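You operate a simulated robot arm through the tools that you are given. There is no shell and no other tool. Be economical: measure what you need, move in short steps, check, and stop when the job is done.

You are at the controls of a simulated robot arm. One attempt, no reset.

## Task
Give the plant with the least water one stroke of the pump knob, alone on the felt tray.
Fine: ivy, begonia or primula; heather pot off to the table first; the watered pot goes back. Set down upright: heather pot, what you pick out.

Only the result counts: the job must be done as asked and must still hold three seconds after the hand-in. Knocking over, shifting, dropping, spilling or breaking anything else fails it.

## Robot
A 6-joint arm with a two-finger parallel gripper, fixed in place. Base frame: the origin is at the foot of the arm, x ahead of it, y to its left, z up; the work surface is at about z = 0.7. Lengths are in m, angles in degrees, forces in N, time in s.
With the tool pointing down near the work surface it reaches from about 0.32 to 0.82 m from the base axis. Its first joint turns from -166.0 to 166.0 degrees. Payload 3.91 kg.
The TCP is the grasp point between the finger pads, 0.03 m short of the fingertips. In the tool frame z runs along the fingers and y along their closing line. The gripper opens to 0.11 m. The fingers are 0.02 m wide and 0.01 m thick; the gripper's body (0.048 by 0.112 m) begins 0.055 m behind the TCP.
Orientation is told as [roll, pitch, yaw] about the base's x, y, z axes, in that order, counted from this pose: with the fingers straight down and closing along the base's y, the tool's x points along the base's -x, its y along +y and its z along -z.

## Interface
- The arm moves only by the tool move_arm. Its argument "series" is a list of rows, each an object of numbers (a shift or turn left out is 0, a gripper value left out holds the last): "rx", "ry", "rz": the turn, a rotation vector about the tool's x, y, z in degrees; "x", "y", "z": the shift along the tool's x, y, z in m; "grip": the closure, from 0 (fully open) to 1 (shut). In form: [{"rx": .., "ry": .., "rz": .., "x": .., "y": .., "z": .., "grip": ..}, ...]. A call has 1 to 12 rows; each row shifts and turns the commanded pose from where the row before left it, along the tool's axes as they then stand. Rows are played at 5 a second. More than 0.05 m and 8.6 degrees between two rows, or a gripper value outside its range, and nothing of the call is played. Where a pose cannot be reached the arm comes as near as it can. A force on the tool above 90 N (or 10 N above the force at the start of the call, whichever is more), or a blocked arm, ends the call early, and 0.2 s more pass. The fingers move at their own pace (about 0.045 m/s each) and stop on an object; they squeeze with about 40 N. The grip force told is the motor's: it shows also when the fingers shut on nothing. Time passes only in rows, and 0.2 s behind the last, so rows that do not move let the fingers close. It gives the time, the measured TCP pose, the force on the tool (base axes), the opening and the grip force at its end, in the units of the frame above (readings bear some noise), with the torque about the TCP (base axes, N m) and any sound that the robot's microphone picked up, and new pictures: "views" is both (left out), scene, wrist or none.
- Cameras (640 x 400 px; columns grow to the right, rows downward): "scene" is fixed at [0.049, 0.5018, 1.4976]; the picture's right is [0.15, -0.99, 0.00], its down [-0.80, -0.12, -0.59] and it looks along [0.58, 0.09, -0.81] (base axes); focal length 214 px, centre (320, 200). "wrist" rides on the gripper at [0.077, 0.007, -0.115] in the tool frame; the picture's right is [-0.09, 1.00, 0.00], its down [-0.80, -0.07, -0.59] and it looks along [-0.59, -0.05, 0.80] (tool axes); focal length 270 px, centre (320, 200). There is no depth. A picture from a camera that has moved, and an enlarged one, comes with that camera's place and axes in the base frame and with its lens.
- lift_body(by): slides the trunk up (or, below 0, down) by that many m; the arm rides with it, the base frame stays. It gives what a move gives, with no picture.
- inspect(camera, box): a new picture of the part [left, top, right, bottom] of that camera's present view, enlarged. No time passes.
- close_job(): hands the job in; it is judged then, once.

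Go step by step. Nothing tells you positions but the pictures and the camera data: compare them with the known pose of the tool, close in by small moves and look again before you grip or let go. The budget is 120 turns and 200 pictures, counting those below and the enlarged ones. Unless the task says otherwise, let go and move clear before handing in, and close with one line.

The tools are called as name(argument=value, ...) on one line, values as JSON. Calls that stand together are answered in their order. move_arm: Moves the arm, as the interface text tells. Its arguments: {"type":"object","properties":{"series":{"type":"array","items":{"type":"object","properties":{"rx":{"type":"number"},"ry":{"type":"number"},"rz":{"type":"number"},"x":{"type":"number"},"y":{"type":"number"},"z":{"type":"number"},"grip":{"type":"number"}}}},"views":{"type":"string","enum":["both","scene","wrist","none"]}},"required":["series"]} The other tools are called the same way: lift_body (by) slides the trunk up or down; inspect (camera, box) takes an enlarged picture of a part of a camera's view; close_job () hands the job in.

At the start:

```text
clock: 0.0
ee_pos: [0.2526, 0.3471, 1.3949]
tool_rot: [0.0, 0.0, 0.1]
contact_force: [0.2, 0.1, 0.8]
moment: [0.0, -0.03, -0.03]
grip_width: 0.11
finger_force: 0.0
trunk travel left (down, up): [-0.525, 0.085]
```

scene: 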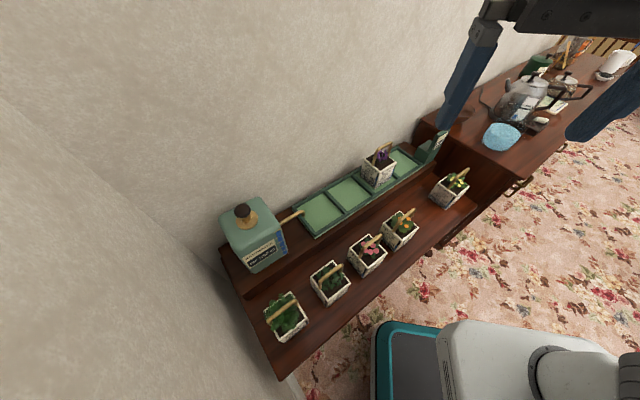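
wrist: 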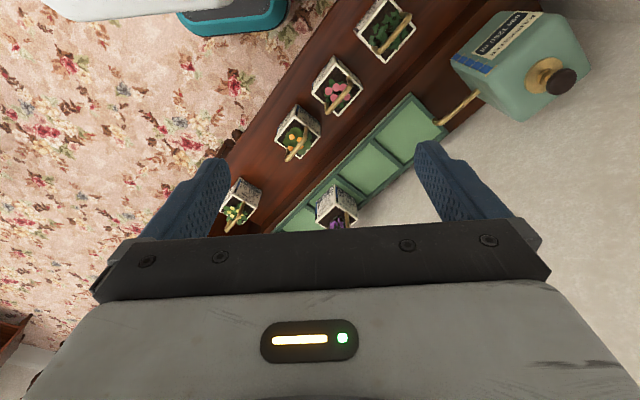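

I see a table with a pump bottle, a green felt tray with one pot (likely heather) on it, and five pots in front. I'll zoom in to identify the plants and any water indicators.

inspect(camera="scene", box=[210, 190, 350, 350])

inspect(camera="scene", box=[330, 130, 490, 280])

inspect(camera="wrist", box=[200, 0, 600, 240])

```text
2.50 times, centred on (280, 270) of scene
camera zoom: at [0.049, 0.5018, 1.4976], right [0.15, -0.99, 0.0], down [-0.8, -0.12, -0.59], along [0.58, 0.09, -0.81], focal length 536 px, centre (420, 25)
```

zoom: 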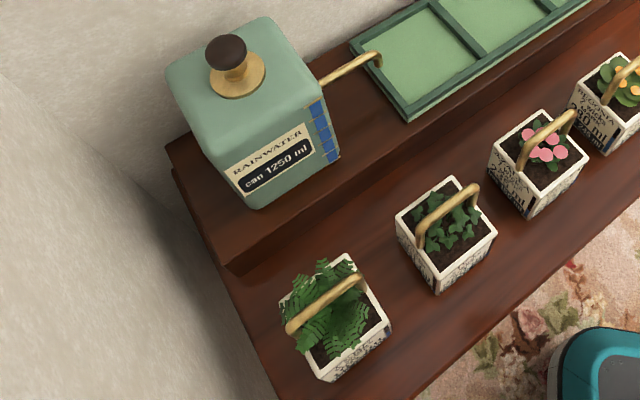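

```text
2.67 times, centred on (410, 205) of scene
camera zoom: at [0.049, 0.5018, 1.4976], right [0.15, -0.99, 0.0], down [-0.8, -0.12, -0.59], along [0.58, 0.09, -0.81], focal length 572 px, centre (80, 187)
```

zoom: 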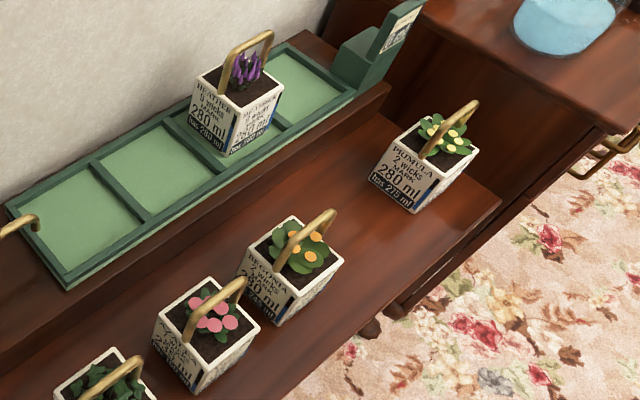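

```text
1.60 times, centred on (400, 120) of wrist
camera zoom: at [0.1761, 0.3524, 1.5087], right [0.09, 1.0, 0.0], down [0.8, -0.07, 0.59], along [0.59, -0.05, -0.8], focal length 432 px, centre (192, 328)
```

zoom: 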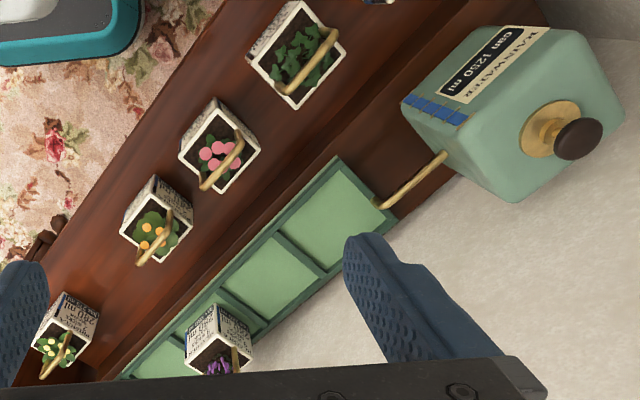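

The pots bear "has … ml" labels. I'll zoom further to try reading them.

inspect(camera="scene", box=[345, 200, 420, 280])

inspect(camera="scene", box=[360, 140, 400, 190])

inspect(camera="scene", box=[415, 125, 475, 215])

inspect(camera="scene", box=[255, 255, 355, 350])

```text
5.00 times, centred on (382, 240) of scene
camera zoom: at [0.049, 0.5018, 1.4976], right [0.15, -0.99, 0.0], down [-0.8, -0.12, -0.59], along [0.58, 0.09, -0.81], focal length 1072 px, centre (8, 0)
```

zoom: 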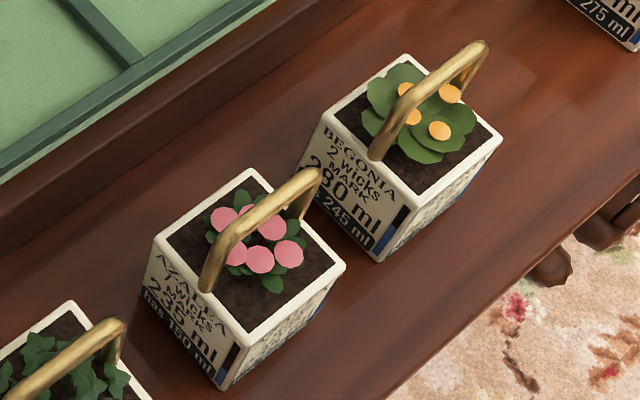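

```text
8.00 times, centred on (380, 165) of scene
camera zoom: at [0.049, 0.5018, 1.4976], right [0.15, -0.99, 0.0], down [-0.8, -0.12, -0.59], along [0.58, 0.09, -0.81], focal length 1716 px, centre (-160, 480)
```

zoom: 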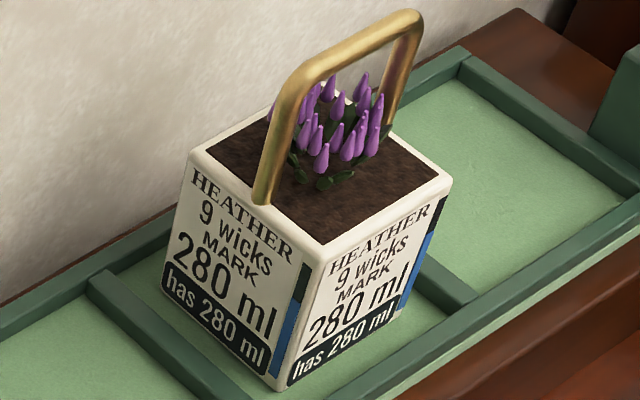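

```text
4.44 times, centred on (445, 170) of scene
camera zoom: at [0.049, 0.5018, 1.4976], right [0.15, -0.99, 0.0], down [-0.8, -0.12, -0.59], along [0.58, 0.09, -0.81], focal length 953 px, centre (-236, 333)
```

zoom: 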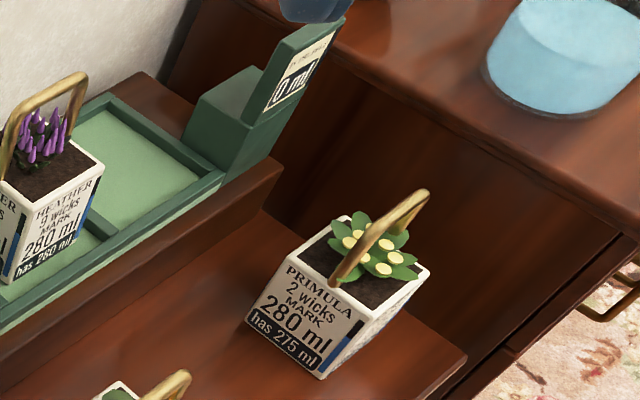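

```text
4.21 times, centred on (305, 302) of scene
camera zoom: at [0.049, 0.5018, 1.4976], right [0.15, -0.99, 0.0], down [-0.8, -0.12, -0.59], along [0.58, 0.09, -0.81], focal length 903 px, centre (383, -232)
```

zoom: 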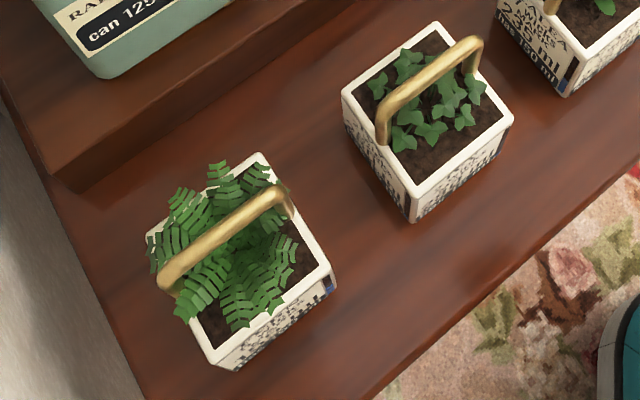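

Heather 280, primula 275, begonia 245. I need ivy's reading, so I'll zoom from the wrist and scene.

inspect(camera="wrist", box=[345, 0, 425, 80])

inspect(camera="scene", box=[305, 255, 355, 310])

inspect(camera="scene", box=[410, 120, 450, 160])

inspect(camera="scene", box=[215, 195, 315, 275])

```text
5.00 times, centred on (385, 40) of wrist
camera zoom: at [0.1761, 0.3524, 1.5087], right [0.09, 1.0, 0.0], down [0.8, -0.07, 0.59], along [0.59, -0.05, -0.8], focal length 1351 px, centre (-5, 1000)
```

zoom: 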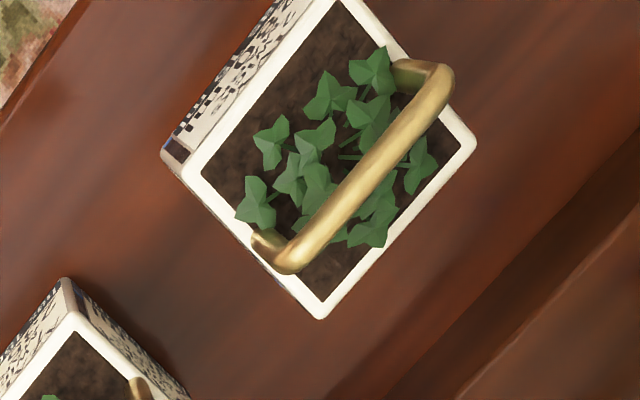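

```text
7.27 times, centred on (330, 282) of scene
camera zoom: at [0.049, 0.5018, 1.4976], right [0.15, -0.99, 0.0], down [-0.8, -0.12, -0.59], along [0.58, 0.09, -0.81], focal length 1560 px, centre (247, -400)
```

zoom: 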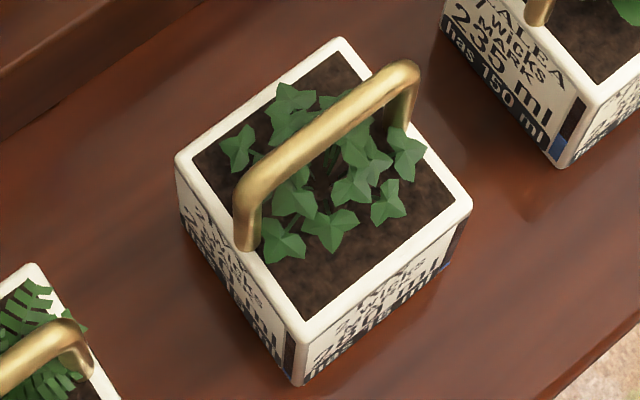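

```text
10.00 times, centred on (430, 140) of scene
camera zoom: at [0.049, 0.5018, 1.4976], right [0.15, -0.99, 0.0], down [-0.8, -0.12, -0.59], along [0.58, 0.09, -0.81], focal length 2145 px, centre (-780, 800)
```

zoom: 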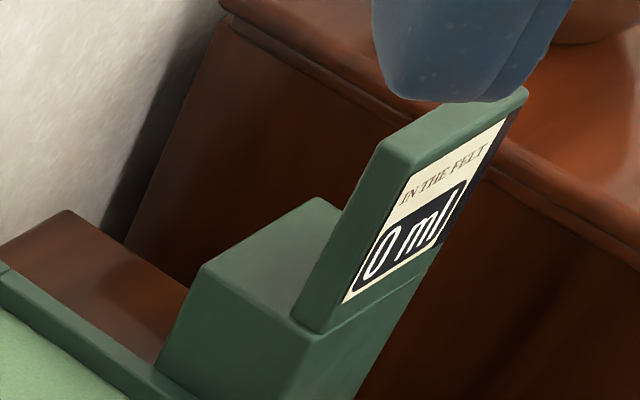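

```text
5.00 times, centred on (265, 235) of scene
camera zoom: at [0.049, 0.5018, 1.4976], right [0.15, -0.99, 0.0], down [-0.8, -0.12, -0.59], along [0.58, 0.09, -0.81], focal length 1072 px, centre (595, 25)
```

zoom: 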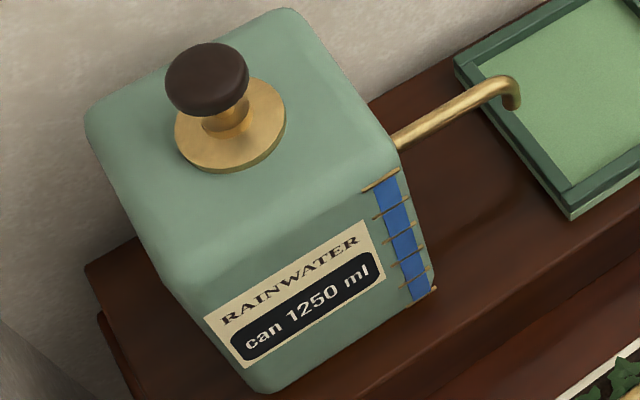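

Ivy's label is foreshortened. I'll lower the trunk and look at it from the side with the wrist camera tilted.

lift_body(by=-0.25)

move_arm(series=[{"rz": -8, "x": 0.02, "y": -0.03}, {"rz": -8, "y": -0.03}, {"rz": -8, "y": -0.03}, {"rz": -8, "y": -0.03}, {"rz": -8}, {"ry": -8}, {"ry": -8}, {"ry": -8}, {"ry": -8}])

```text
clock: 2.6
ee_pos: [0.2532, 0.3464, 1.1454]
tool_rot: [-0.1, 0.0, 0.0]
contact_force: [-0.3, -0.5, 0.0]
moment: [-0.02, 0.0, 0.0]
grip_width: 0.1098
finger_force: 0.1
trunk travel left (down, up): [-0.275, 0.335]
```

```text
clock: 4.6
ee_pos: [0.2559, 0.2311, 1.1439]
tool_rot: [-0.1, -32.1, 40.0]
contact_force: [0.1, 0.4, -0.5]
moment: [-0.02, 0.05, 0.0]
grip_width: 0.11
finger_force: 0.1
trunk travel left (down, up): [-0.275, 0.335]
camera wrist: at [0.1568, 0.154, 1.2002], right [-0.58, 0.81, 0.05], down [0.32, 0.18, 0.93], along [0.74, 0.56, -0.37], focal length 270 px, centre (320, 200)
```

scene: 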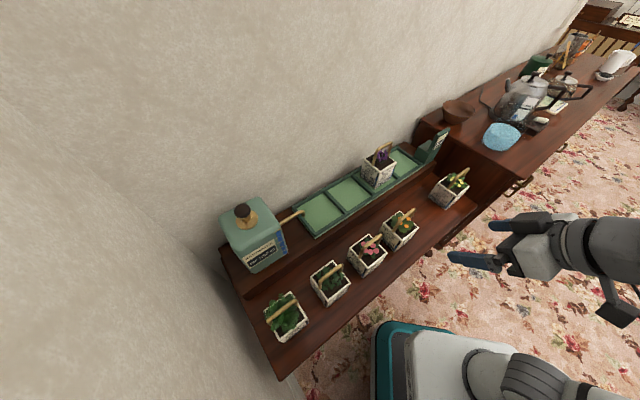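
wrist: 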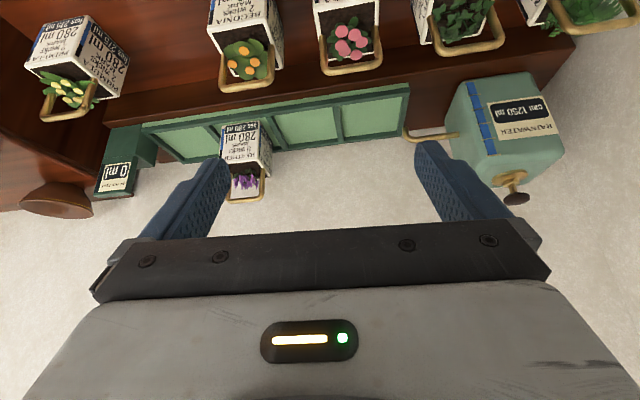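

Good viewpoint (image inverted). Tilting back a bit and yawing left brings ivy's front label into view.

move_arm(series=[{"ry": 8}, {"ry": 8}, {"z": -0.03, "x": 0.02}], views="wrist")

inspect(camera="wrist", box=[200, 0, 360, 100])

inspect(camera="wrist", box=[360, 0, 600, 150])

```text
clock: 5.4
ee_pos: [0.2373, 0.2139, 1.168]
tool_rot: [0.0, -15.9, 40.0]
contact_force: [0.4, 0.3, 0.6]
moment: [-0.03, 0.0, -0.04]
grip_width: 0.1099
finger_force: 0.0
trunk travel left (down, up): [-0.275, 0.335]
camera wrist: at [0.1519, 0.1499, 1.2566], right [-0.58, 0.82, 0.02], down [0.51, 0.34, 0.79], along [0.64, 0.47, -0.61], focal length 270 px, centre (320, 200)
```

wrist: 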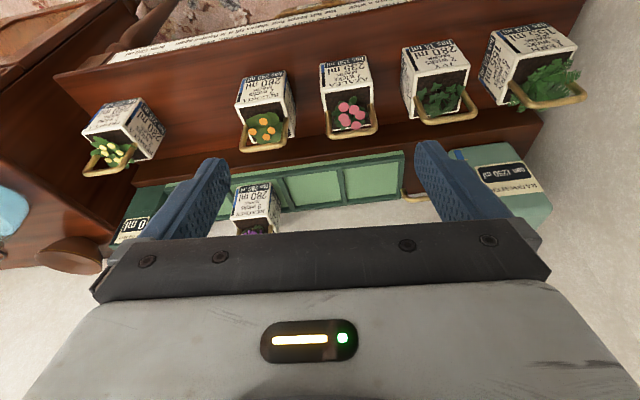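

```text
4.00 times, centred on (280, 50) of wrist
camera zoom: at [0.1519, 0.1499, 1.2566], right [-0.58, 0.82, 0.02], down [0.51, 0.34, 0.79], along [0.64, 0.47, -0.61], focal length 1081 px, centre (480, 800)
```

zoom: 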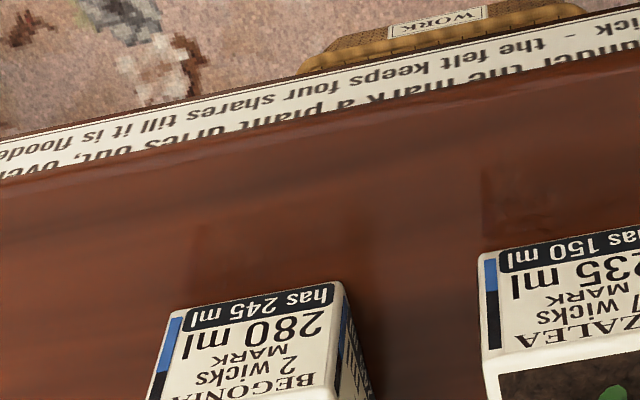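

```text
2.67 times, centred on (480, 75) of wrist
camera zoom: at [0.1519, 0.1499, 1.2566], right [-0.58, 0.82, 0.02], down [0.51, 0.34, 0.79], along [0.64, 0.47, -0.61], focal length 721 px, centre (-107, 533)
```

zoom: 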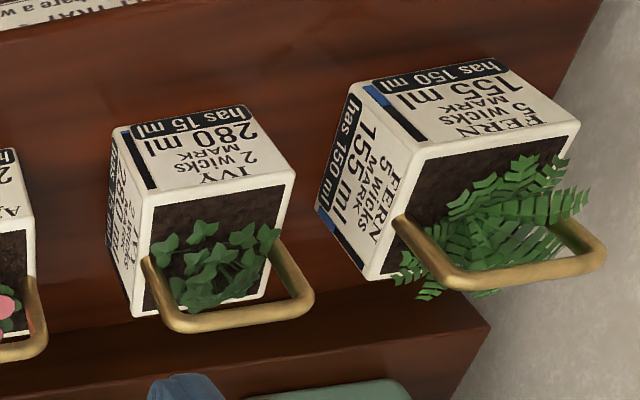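

Ivy has just 15 ml, so ivy is the target. The table edge carries instructions, which I'll read next.

move_arm(series=[{"ry": 8, "x": 0.04}, {"ry": 8, "x": 0.04}], views="wrist")

inspect(camera="wrist", box=[40, 0, 340, 190])

inspect(camera="wrist", box=[300, 0, 600, 190])

```text
clock: 6.0
ee_pos: [0.177, 0.1626, 1.1515]
tool_rot: [0.0, 0.1, 40.0]
contact_force: [1.0, 0.7, 1.2]
moment: [0.02, 0.03, 0.02]
grip_width: 0.1102
finger_force: 0.0
trunk travel left (down, up): [-0.275, 0.335]
camera wrist: at [0.113, 0.1167, 1.2651], right [-0.57, 0.82, 0.0], down [0.66, 0.46, 0.59], along [0.49, 0.34, -0.81], focal length 270 px, centre (320, 200)
```

wrist: 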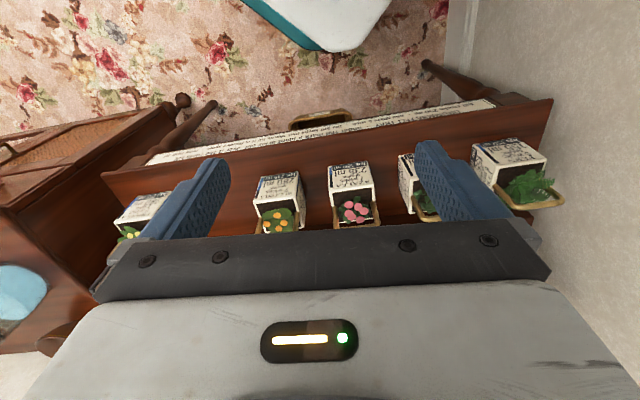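

```text
2.11 times, centred on (190, 95) of wrist
camera zoom: at [0.113, 0.1167, 1.2651], right [-0.57, 0.82, 0.0], down [0.66, 0.46, 0.59], along [0.49, 0.34, -0.81], focal length 569 px, centre (594, 421)
```

zoom: 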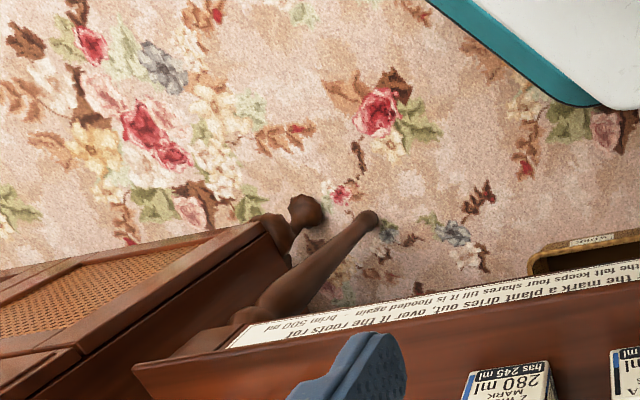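

```text
2.11 times, centred on (450, 95) of wrist
camera zoom: at [0.113, 0.1167, 1.2651], right [-0.57, 0.82, 0.0], down [0.66, 0.46, 0.59], along [0.49, 0.34, -0.81], focal length 569 px, centre (46, 421)
```

zoom: 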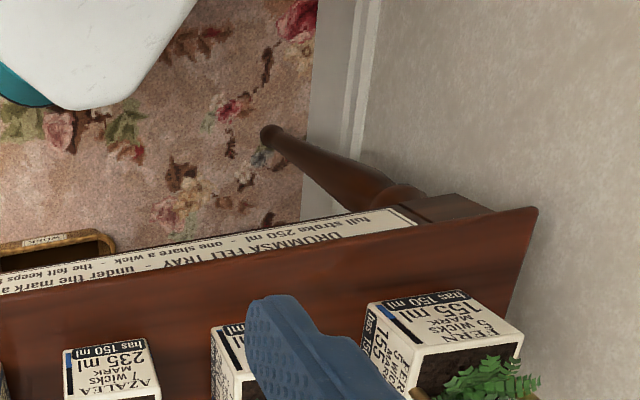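

The label says: full stroke 250 ml, one share per wick, so ivy gets well under its mark. Now I turn the gripper to line up with the heather's handle and travel over to it.

move_arm(series=[{"rz": 8.4}, {"rz": 8.4}, {"rz": 8.4}, {"rz": 8.4}, {"rz": 8.4}, {"rz": 8.4}, {"rz": 8.4}, {"rz": 8.4}, {"rz": 8.4}, {"rz": 8.4}], views="none")

move_arm(series=[{"x": -0.02, "y": 0.04}, {"x": -0.02, "y": 0.04}, {"x": -0.02, "y": 0.04}, {"x": -0.02, "y": 0.04}, {"x": -0.02, "y": 0.04}, {"x": -0.02, "y": 0.04}, {"x": -0.02, "y": 0.04}, {"x": -0.02, "y": 0.04}, {"x": -0.02, "y": 0.04}], views="both")

```text
clock: 8.2
ee_pos: [0.177, 0.1622, 1.1524]
tool_rot: [-0.1, 0.0, -44.2]
contact_force: [0.8, -0.6, -0.1]
moment: [0.03, 0.01, 0.01]
grip_width: 0.11
finger_force: 0.0
trunk travel left (down, up): [-0.275, 0.335]
```

```text
clock: 10.2
ee_pos: [0.553, 0.2943, 1.1468]
tool_rot: [0.1, 0.0, -44.0]
contact_force: [-0.1, 0.2, 1.5]
moment: [0.03, -0.05, -0.01]
grip_width: 0.1101
finger_force: 0.1
out of reach, approached as far as the arm can: row 9
trunk travel left (down, up): [-0.275, 0.335]
camera wrist: at [0.5028, 0.3517, 1.2599], right [0.76, 0.66, 0.0], down [0.53, -0.61, 0.59], along [0.39, -0.45, -0.8], focal length 270 px, centre (320, 200)
```

scene: 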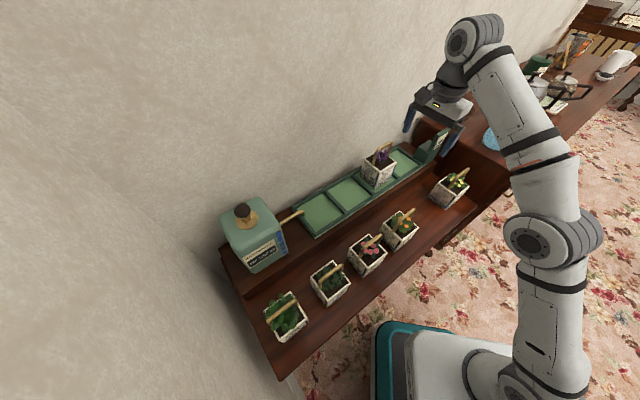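
wrist: 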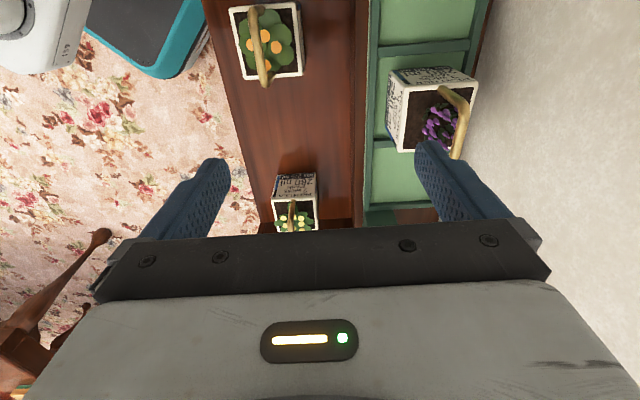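

The arm is near its limit at this height; I'll lower the trunk after measuring heather's handle in this view.

inspect(camera="wrist", box=[350, 0, 510, 160])

inspect(camera="scene", box=[290, 135, 450, 245])

```text
2.50 times, centred on (430, 80) of wrist
camera zoom: at [0.5028, 0.3517, 1.2599], right [0.76, 0.66, 0.0], down [0.53, -0.61, 0.59], along [0.39, -0.45, -0.8], focal length 676 px, centre (45, 500)
```

zoom: 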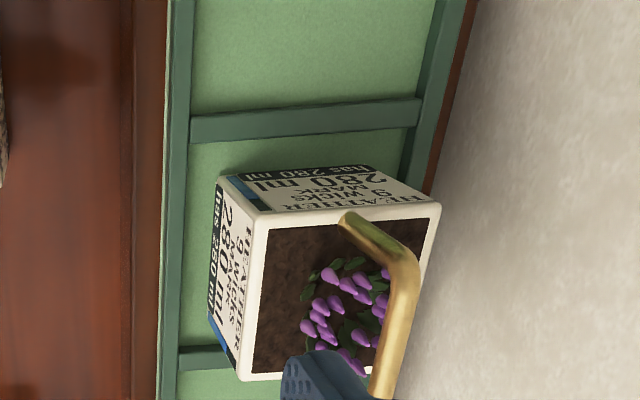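

```text
3.64 times, centred on (370, 190) of scene
camera zoom: at [0.049, 0.5018, 1.4976], right [0.15, -0.99, 0.0], down [-0.8, -0.12, -0.59], along [0.58, 0.09, -0.81], focal length 780 px, centre (138, 236)
```

zoom: 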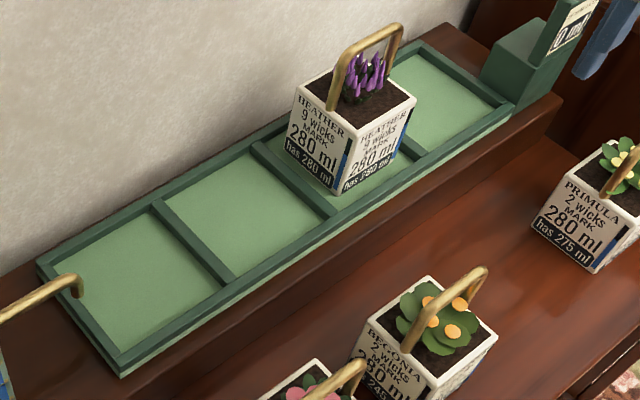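

Triangulated heather's handle bar at about (0.708, 0.360, 0.966), running at about -44°. Lowering the trunk 0.1 m, partly closing, and moving above the bar.

lift_body(by=-0.1)

move_arm(series=[{"x": -0.0165, "y": 0.037, "grip": 0.4}, {"x": -0.0165, "y": 0.037}, {"x": -0.0165, "y": 0.037}, {"x": -0.0165, "y": 0.037, "rz": 1}])

```text
clock: 11.5
ee_pos: [0.553, 0.2958, 1.0466]
tool_rot: [0.1, 0.0, -44.1]
contact_force: [-0.3, -0.4, 0.0]
moment: [-0.01, -0.03, -0.03]
grip_width: 0.1099
finger_force: 0.1
trunk travel left (down, up): [-0.175, 0.435]
```

```text
clock: 12.5
ee_pos: [0.6166, 0.3091, 0.9813]
tool_rot: [0.2, -0.1, -44.8]
contact_force: [-0.3, 0.4, -0.1]
moment: [0.03, -0.06, -0.02]
grip_width: 0.0661
finger_force: 0.0
out of reach, approached as far as the arm can: row 1, 2, 3, 4
trunk travel left (down, up): [-0.175, 0.435]
camera wrist: at [0.5667, 0.367, 1.0959], right [0.76, 0.65, 0.0], down [0.52, -0.62, 0.59], along [0.39, -0.45, -0.8], focal length 270 px, centre (320, 200)
```

scene: 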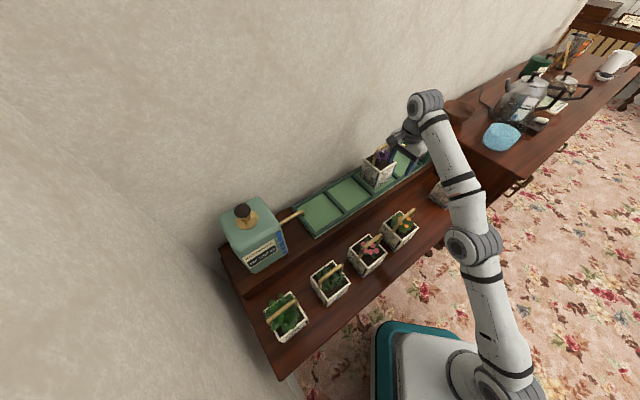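
wrist: 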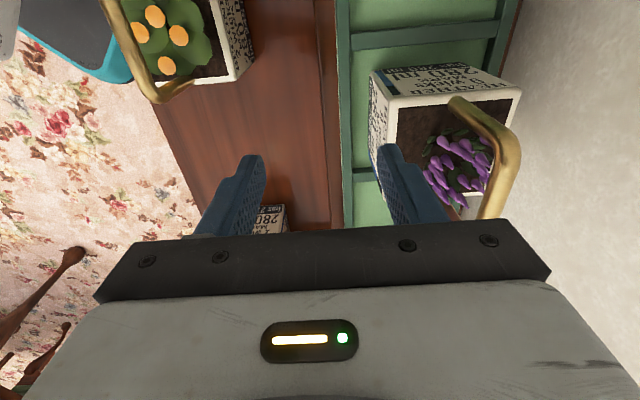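

Reach improves when the TCP sits lower relative to the shoulder, so I should raise the trunk and reach down instead.

lift_body(by=0.35)

move_arm(series=[{"z": 0.04}, {"z": 0.04}, {"z": 0.04}], views="none")

```text
clock: 15.9
ee_pos: [0.6178, 0.31, 1.3319]
tool_rot: [0.0, 0.0, -44.8]
contact_force: [0.5, -0.6, 0.4]
moment: [0.03, 0.02, 0.01]
grip_width: 0.0658
finger_force: 0.0
trunk travel left (down, up): [-0.525, 0.085]
```

```text
clock: 16.7
ee_pos: [0.6183, 0.3118, 1.2108]
tool_rot: [0.0, 0.0, -44.8]
contact_force: [-0.7, 0.4, -0.5]
moment: [0.0, 0.04, -0.04]
grip_width: 0.0658
finger_force: 0.0
trunk travel left (down, up): [-0.525, 0.085]
```

move_arm(series=[{"z": 0.04}, {"z": 0.04}, {"z": 0.04}, {"z": 0.035}, {"x": -0.01, "y": 0.033}, {"x": -0.01, "y": 0.033}, {"x": -0.01, "y": 0.032}])

```text
clock: 18.3
ee_pos: [0.7082, 0.3592, 1.0556]
tool_rot: [0.0, 0.1, -44.8]
contact_force: [0.8, 0.1, -0.1]
moment: [0.01, 0.0, 0.01]
grip_width: 0.0661
finger_force: 0.1
trunk travel left (down, up): [-0.525, 0.085]
camera wrist: at [0.6585, 0.4171, 1.1689], right [0.76, 0.65, 0.0], down [0.52, -0.61, 0.59], along [0.38, -0.45, -0.8], focal length 270 px, centre (320, 200)
```

scene: 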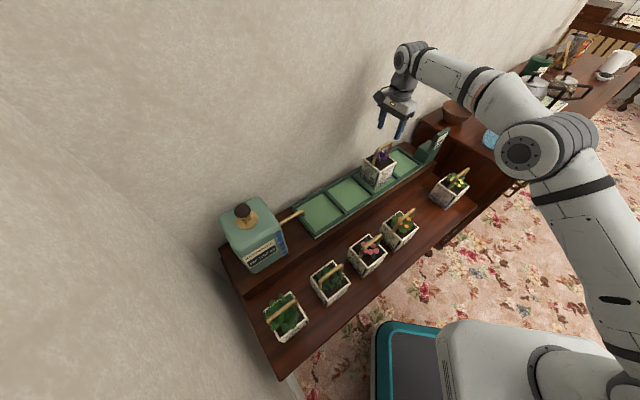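
wrist: 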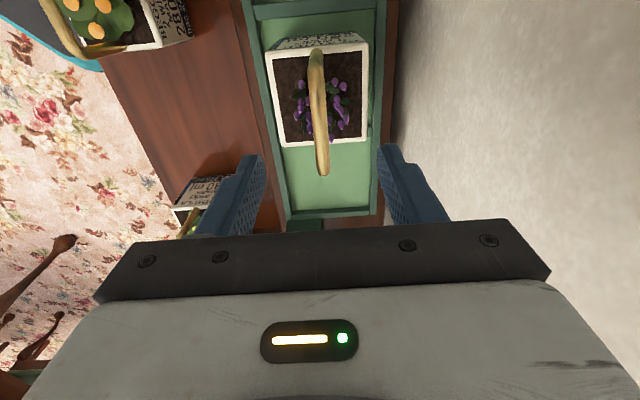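

The bar is centered between the fingers. Descending and closing on it.

move_arm(series=[{"x": 0.008, "z": 0.03}, {"z": 0.03}, {"z": 0.023}], views="wrist")

```text
clock: 19.1
ee_pos: [0.701, 0.3651, 0.9741]
tool_rot: [0.2, 0.0, -44.8]
contact_force: [0.5, 0.5, -0.2]
moment: [-0.01, -0.01, -0.03]
grip_width: 0.0662
finger_force: 0.0
trunk travel left (down, up): [-0.525, 0.085]
camera wrist: at [0.6517, 0.4221, 1.0874], right [0.76, 0.65, 0.0], down [0.52, -0.61, 0.59], along [0.38, -0.45, -0.8], focal length 270 px, centre (320, 200)
```

wrist: 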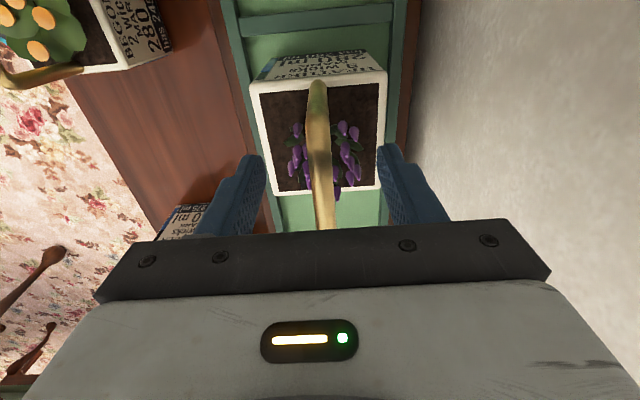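

move_arm(series=[{"grip": 1}, {}, {}, {}, {}], views="wrist")

```text
clock: 20.3
ee_pos: [0.7018, 0.3655, 0.9754]
tool_rot: [0.1, 0.0, -44.8]
contact_force: [2.3, 1.6, 0.6]
moment: [0.07, -0.06, -0.05]
grip_width: 0.0118
finger_force: 40.2
trunk travel left (down, up): [-0.525, 0.085]
camera wrist: at [0.6517, 0.4223, 1.0881], right [0.76, 0.65, 0.0], down [0.52, -0.61, 0.59], along [0.39, -0.45, -0.8], focal length 270 px, centre (320, 200)
```

wrist: 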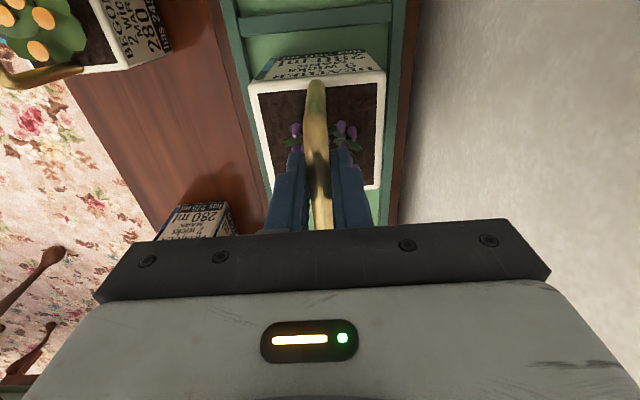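

Gripped (12 mm bar). Lifting slowly straight up.

move_arm(series=[{"z": -0.015}, {"z": -0.025}, {"z": -0.03}, {"z": -0.03}, {"z": -0.03}, {}])

```text
clock: 21.7
ee_pos: [0.7016, 0.3631, 1.1034]
tool_rot: [0.1, 0.0, -44.9]
contact_force: [-0.1, -0.2, -7.3]
moment: [0.06, 0.07, -0.02]
grip_width: 0.012
finger_force: 40.4
trunk travel left (down, up): [-0.525, 0.085]
camera wrist: at [0.6523, 0.4214, 1.2167], right [0.76, 0.65, 0.0], down [0.52, -0.61, 0.59], along [0.38, -0.45, -0.8], focal length 270 px, centre (320, 200)
```

scene: 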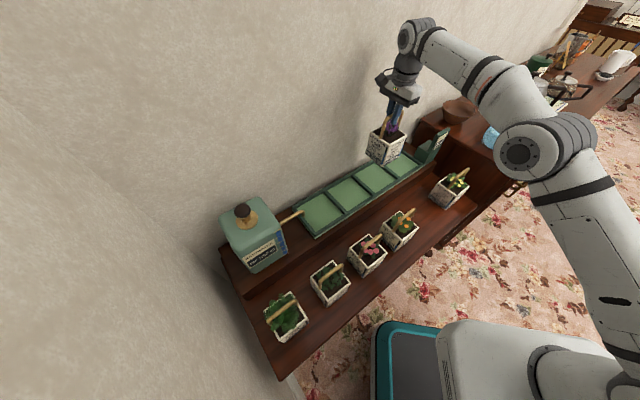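
wrist: 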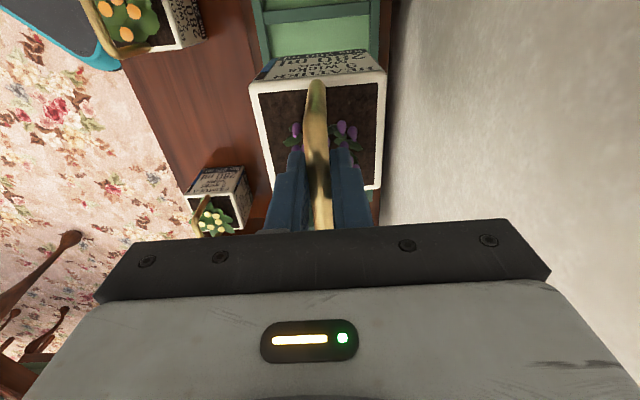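

Heather hangs straight. Carrying it over the gap between begonia and primula.

move_arm(series=[{"x": -0.007, "y": -0.02}, {"x": -0.008, "y": -0.035}, {"x": -0.008, "y": -0.04}, {"x": -0.008, "y": -0.04}, {"x": -0.008, "y": -0.04}, {"x": -0.008, "y": -0.035}, {"x": -0.003, "y": -0.021}, {}])

```text
clock: 23.5
ee_pos: [0.5755, 0.1644, 1.1044]
tool_rot: [0.2, 0.0, -44.8]
contact_force: [0.6, 0.7, -7.1]
moment: [0.06, 0.04, 0.02]
grip_width: 0.0117
finger_force: 39.4
trunk travel left (down, up): [-0.525, 0.085]
camera wrist: at [0.5256, 0.2229, 1.2176], right [0.76, 0.65, 0.0], down [0.52, -0.61, 0.59], along [0.38, -0.45, -0.8], focal length 270 px, centre (320, 200)
```

scene: 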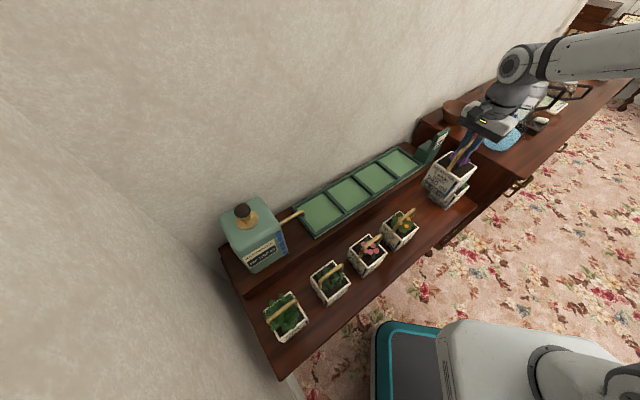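
wrist: 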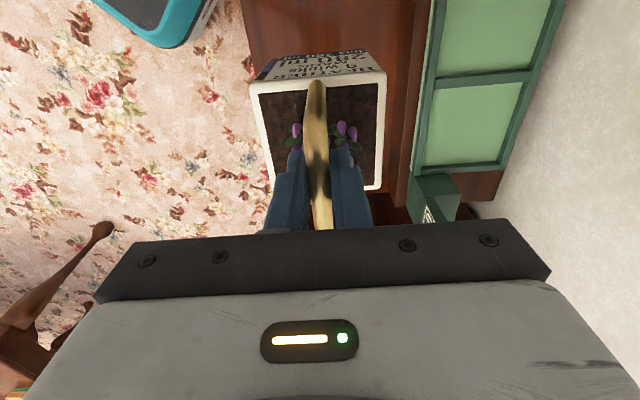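

The spot below is clear, mid-shelf. Lowering.

move_arm(series=[{"z": 0.04}, {"z": 0.04}, {"z": 0.04}, {"z": 0.03}, {"z": 0.02}, {}])

```text
clock: 24.9
ee_pos: [0.5754, 0.1648, 0.9332]
tool_rot: [0.2, 0.0, -44.9]
contact_force: [0.3, -0.1, -7.3]
moment: [0.06, 0.04, 0.01]
grip_width: 0.0118
finger_force: 40.2
trunk travel left (down, up): [-0.525, 0.085]
camera wrist: at [0.525, 0.2222, 1.0472], right [0.76, 0.65, 0.0], down [0.52, -0.61, 0.59], along [0.38, -0.45, -0.8], focal length 270 px, centre (320, 200)
```

scene: 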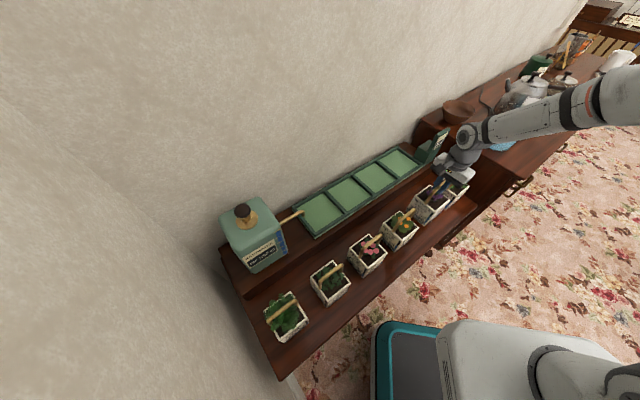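
wrist: 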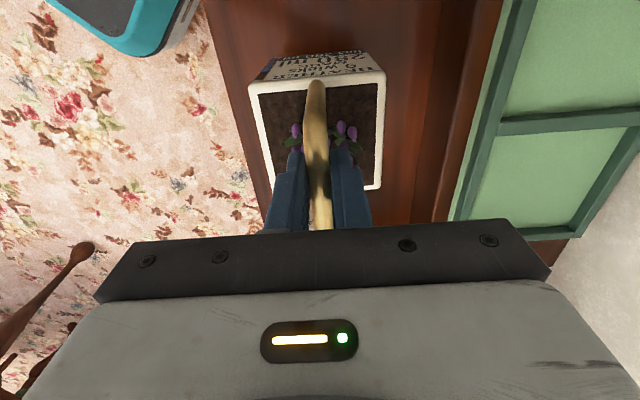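

inspect(camera="scene", box=[380, 140, 490, 260])

move_arm(series=[{"z": 0.02}, {"z": 0.01}, {}], views="none")

```text
3.33 times, centred on (435, 200) of scene
camera zoom: at [0.049, 0.5018, 1.4976], right [0.15, -0.99, 0.0], down [-0.8, -0.12, -0.59], along [0.58, 0.09, -0.81], focal length 715 px, centre (-63, 200)
```

zoom: 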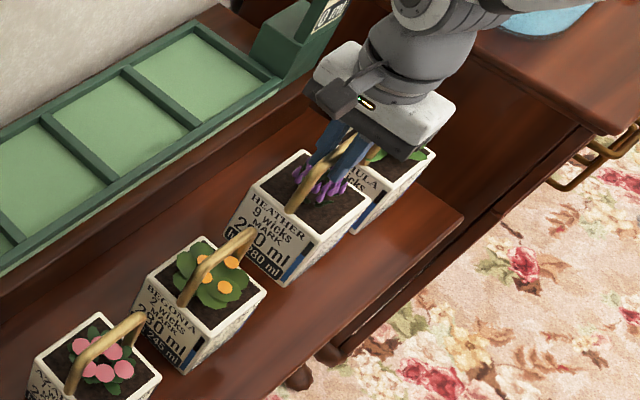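

```text
clock: 25.7
ee_pos: [0.5753, 0.1655, 0.9045]
tool_rot: [0.1, -0.1, -44.8]
contact_force: [-0.1, -0.5, -7.7]
moment: [0.04, 0.06, 0.0]
grip_width: 0.0115
finger_force: 40.0
trunk travel left (down, up): [-0.525, 0.085]
```

move_arm(series=[{"z": 0.006}, {"z": 0.004}, {}], views="none")

```text
clock: 26.5
ee_pos: [0.5749, 0.1642, 0.8936]
tool_rot: [0.1, -0.1, -44.8]
contact_force: [0.4, 0.1, -7.5]
moment: [0.09, 0.1, 0.02]
grip_width: 0.0117
finger_force: 40.0
trunk travel left (down, up): [-0.525, 0.085]
```

move_arm(series=[{"z": 0.003}, {"z": 0.003}, {}], views="none")

```text
clock: 27.3
ee_pos: [0.5753, 0.1654, 0.8875]
tool_rot: [0.0, 0.0, -44.7]
contact_force: [-0.2, 0.3, -6.9]
moment: [0.03, 0.05, -0.01]
grip_width: 0.0117
finger_force: 40.2
trunk travel left (down, up): [-0.525, 0.085]
```

move_arm(series=[{"z": 0.003}, {"z": 0.003}, {}], views="both")

```text
clock: 28.1
ee_pos: [0.5749, 0.1662, 0.8829]
tool_rot: [0.2, -0.1, -44.8]
contact_force: [-0.4, 3.0, 1.1]
moment: [0.09, 0.06, 0.01]
grip_width: 0.0115
finger_force: 40.5
trunk travel left (down, up): [-0.525, 0.085]
camera wrist: at [0.5253, 0.223, 0.996], right [0.76, 0.65, 0.0], down [0.52, -0.61, 0.6], along [0.39, -0.45, -0.8], focal length 270 px, centre (320, 200)
```

scene: 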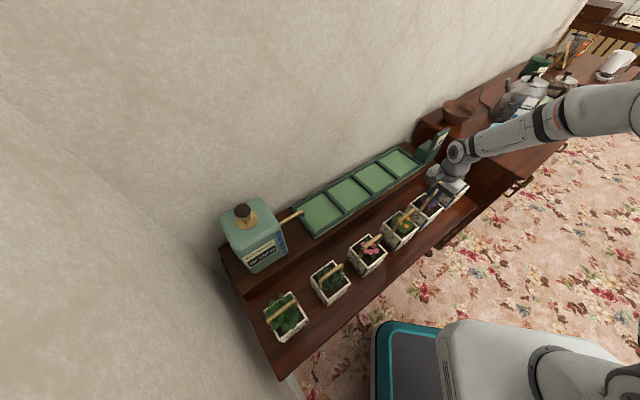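
wrist: 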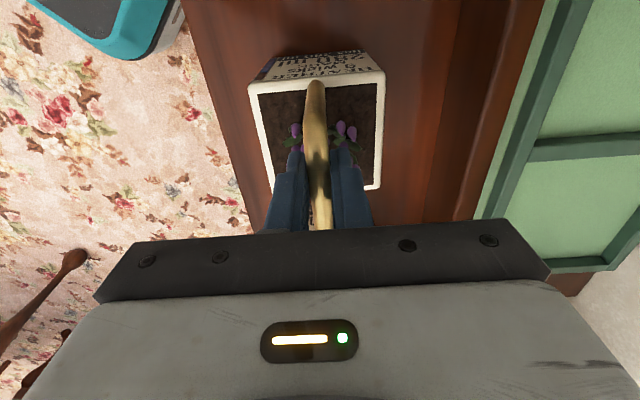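

Heather is resting on the table. Opening partway and rising.

move_arm(series=[{"grip": 0.75}, {"grip": 0.4}, {}, {}, {"z": -0.02}, {"z": -0.03}, {"z": -0.04}, {"z": -0.04}, {"z": -0.04}, {"z": -0.03}])

inspect(camera="scene", box=[250, 170, 480, 350])

```text
clock: 30.3
ee_pos: [0.5755, 0.1639, 1.0835]
tool_rot: [0.1, 0.0, -44.7]
contact_force: [0.3, -0.3, -0.4]
moment: [-0.03, -0.01, 0.0]
grip_width: 0.066
finger_force: 0.1
trunk travel left (down, up): [-0.525, 0.085]
camera wrist: at [0.525, 0.2214, 1.196], right [0.76, 0.65, 0.0], down [0.52, -0.61, 0.59], along [0.38, -0.45, -0.8], focal length 270 px, centre (320, 200)
```

scene: 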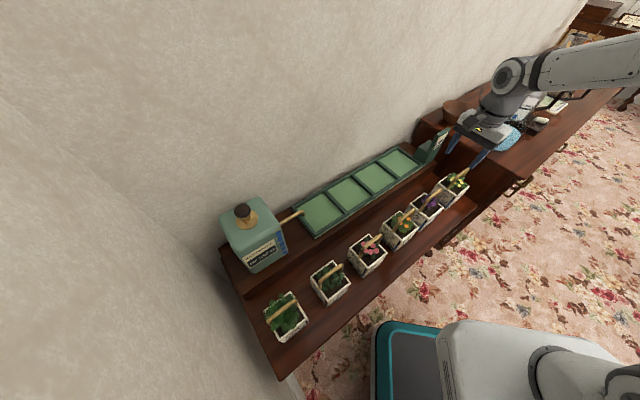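
wrist: 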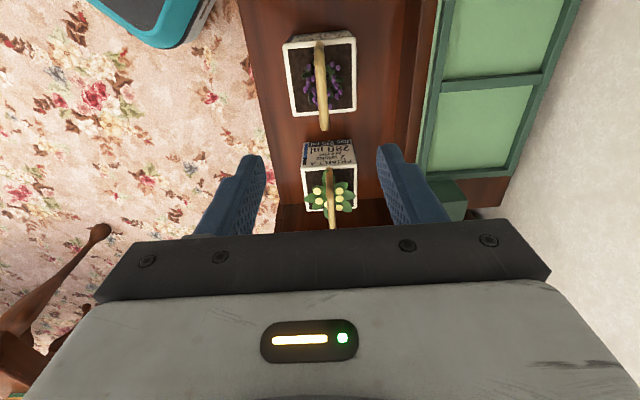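

```text
2.22 times, centred on (365, 260) of scene
camera zoom: at [0.049, 0.5018, 1.4976], right [0.15, -0.99, 0.0], down [-0.8, -0.12, -0.59], along [0.58, 0.09, -0.81], focal length 477 px, centre (220, 67)
```

zoom: 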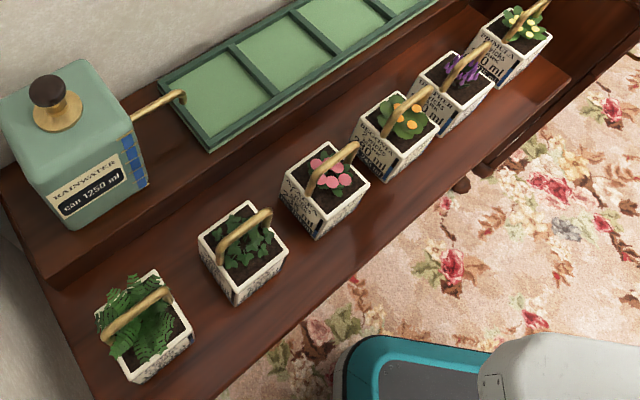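

Heather stands cleanly between begonia and primula. Ivy's handle is estimated near (0.242, 0.499, 0.875), so I travel along the row to hover above it.

move_arm(series=[{"x": 0.04}, {"x": 0.043}, {"x": 0.043}, {"x": 0.043}, {"x": 0.043}, {"x": 0.043}, {"x": 0.043}, {"x": 0.043}, {"x": 0.043}, {"x": 0.043}, {"x": 0.043, "y": 0.003}, {}])

```text
clock: 32.9
ee_pos: [0.2439, 0.4973, 1.081]
tool_rot: [0.1, 0.0, -44.9]
contact_force: [0.3, -0.9, -0.8]
moment: [0.01, 0.03, 0.0]
grip_width: 0.066
finger_force: 0.0
trunk travel left (down, up): [-0.525, 0.085]
camera wrist: at [0.1937, 0.5549, 1.1938], right [0.76, 0.65, 0.0], down [0.52, -0.61, 0.59], along [0.38, -0.45, -0.8], focal length 270 px, centre (320, 200)
```

scene: 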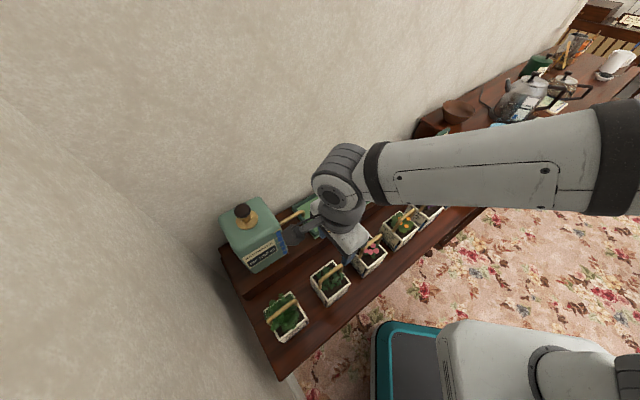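
wrist: 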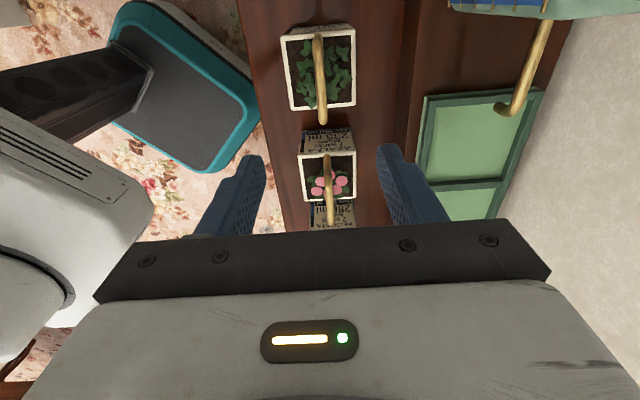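

Well aligned. Descending on ivy's handle.

move_arm(series=[{"x": 0.005, "z": 0.04}, {"z": 0.04}, {"z": 0.04}, {"z": 0.03}], views="wrist")

```text
clock: 33.9
ee_pos: [0.24, 0.5, 0.9321]
tool_rot: [0.0, 0.0, -44.8]
contact_force: [-0.4, -0.2, 0.3]
moment: [0.04, 0.0, 0.02]
grip_width: 0.0662
finger_force: 0.0
trunk travel left (down, up): [-0.525, 0.085]
camera wrist: at [0.1906, 0.5584, 1.0443], right [0.76, 0.65, 0.0], down [0.52, -0.62, 0.59], along [0.39, -0.45, -0.8], focal length 270 px, centre (320, 200)
```

wrist: 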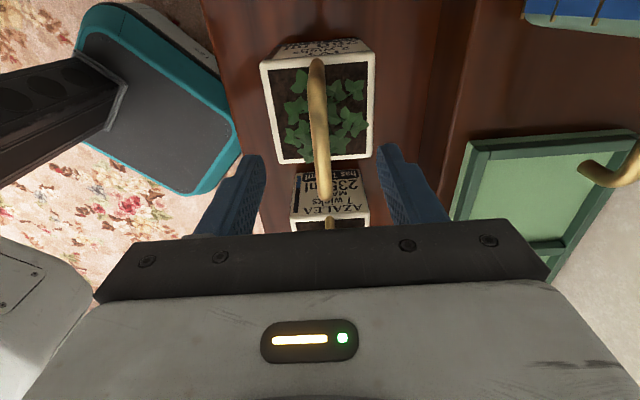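

move_arm(series=[{"x": 0.003, "z": 0.03}, {"z": 0.017}, {"grip": 1}, {}, {}, {}, {}], views="wrist")

```text
clock: 35.5
ee_pos: [0.2382, 0.503, 0.8842]
tool_rot: [0.1, -0.1, -44.8]
contact_force: [0.4, 1.1, 0.1]
moment: [0.05, 0.03, -0.05]
grip_width: 0.0112
finger_force: 40.0
trunk travel left (down, up): [-0.525, 0.085]
camera wrist: at [0.1886, 0.5611, 0.9977], right [0.76, 0.65, 0.0], down [0.52, -0.61, 0.59], along [0.39, -0.45, -0.8], focal length 270 px, centre (320, 200)
```

wrist: 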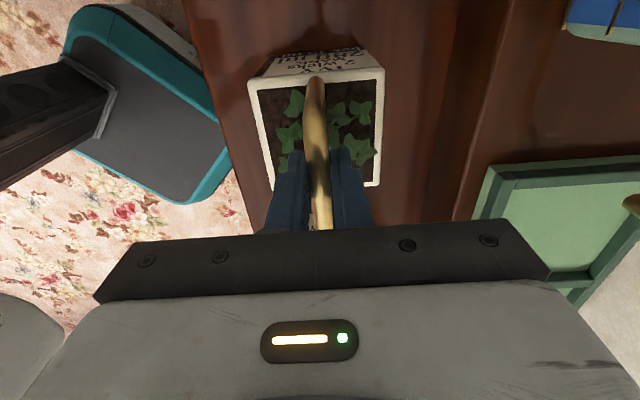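

Ivy is gripped (home pose TCP 0.238, 0.502, 0.884). Lifting, then carrying to the tray compartment heather had occupied.

move_arm(series=[{"z": -0.015}, {"z": -0.03}, {"z": -0.04}, {"z": -0.045}, {"z": -0.045}, {"z": -0.04}, {}], views="wrist")

move_arm(series=[{"x": -0.02, "y": 0.01}, {"x": -0.04, "y": 0.0215}, {"x": -0.04, "y": 0.0215}, {"x": -0.04, "y": 0.0215}, {"x": -0.04, "y": 0.0215}, {"x": -0.04, "y": 0.0215}, {"x": -0.04, "y": 0.0215}, {"x": -0.04, "y": 0.0215}, {"x": -0.04, "y": 0.0215}, {"x": -0.04, "y": 0.0215}, {"x": -0.036, "y": 0.0195}, {}])

```text
clock: 37.1
ee_pos: [0.2392, 0.5031, 1.0996]
tool_rot: [0.1, 0.0, -44.7]
contact_force: [-0.7, 0.3, -4.7]
moment: [0.02, 0.0, 0.02]
grip_width: 0.0113
finger_force: 40.1
trunk travel left (down, up): [-0.525, 0.085]
camera wrist: at [0.1891, 0.562, 1.2129], right [0.76, 0.65, 0.0], down [0.52, -0.61, 0.59], along [0.38, -0.45, -0.8], focal length 270 px, centre (320, 200)
```

wrist: 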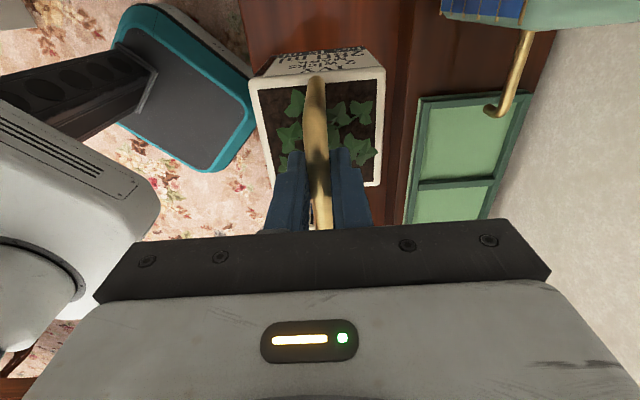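

```text
clock: 39.7
ee_pos: [0.6911, 0.3691, 1.0981]
tool_rot: [0.1, 0.0, -44.7]
contact_force: [0.4, 0.1, -4.5]
moment: [0.05, 0.03, -0.01]
grip_width: 0.0116
finger_force: 40.1
trunk travel left (down, up): [-0.525, 0.085]
camera wrist: at [0.6403, 0.4266, 1.2125], right [0.76, 0.65, 0.0], down [0.52, -0.61, 0.59], along [0.38, -0.45, -0.8], focal length 270 px, centre (320, 200)
```

scene: 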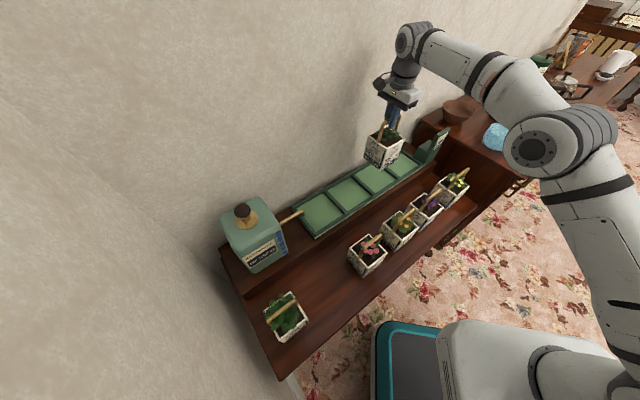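
wrist: 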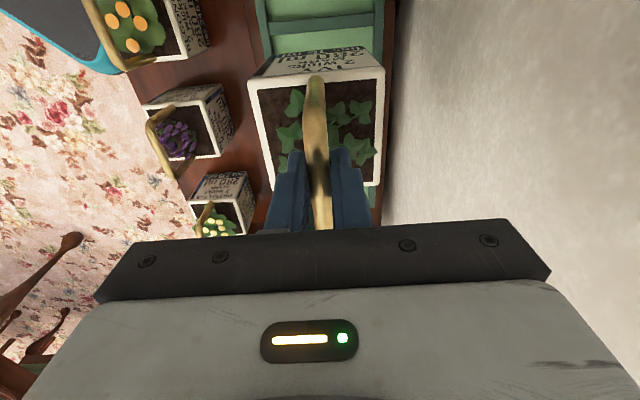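

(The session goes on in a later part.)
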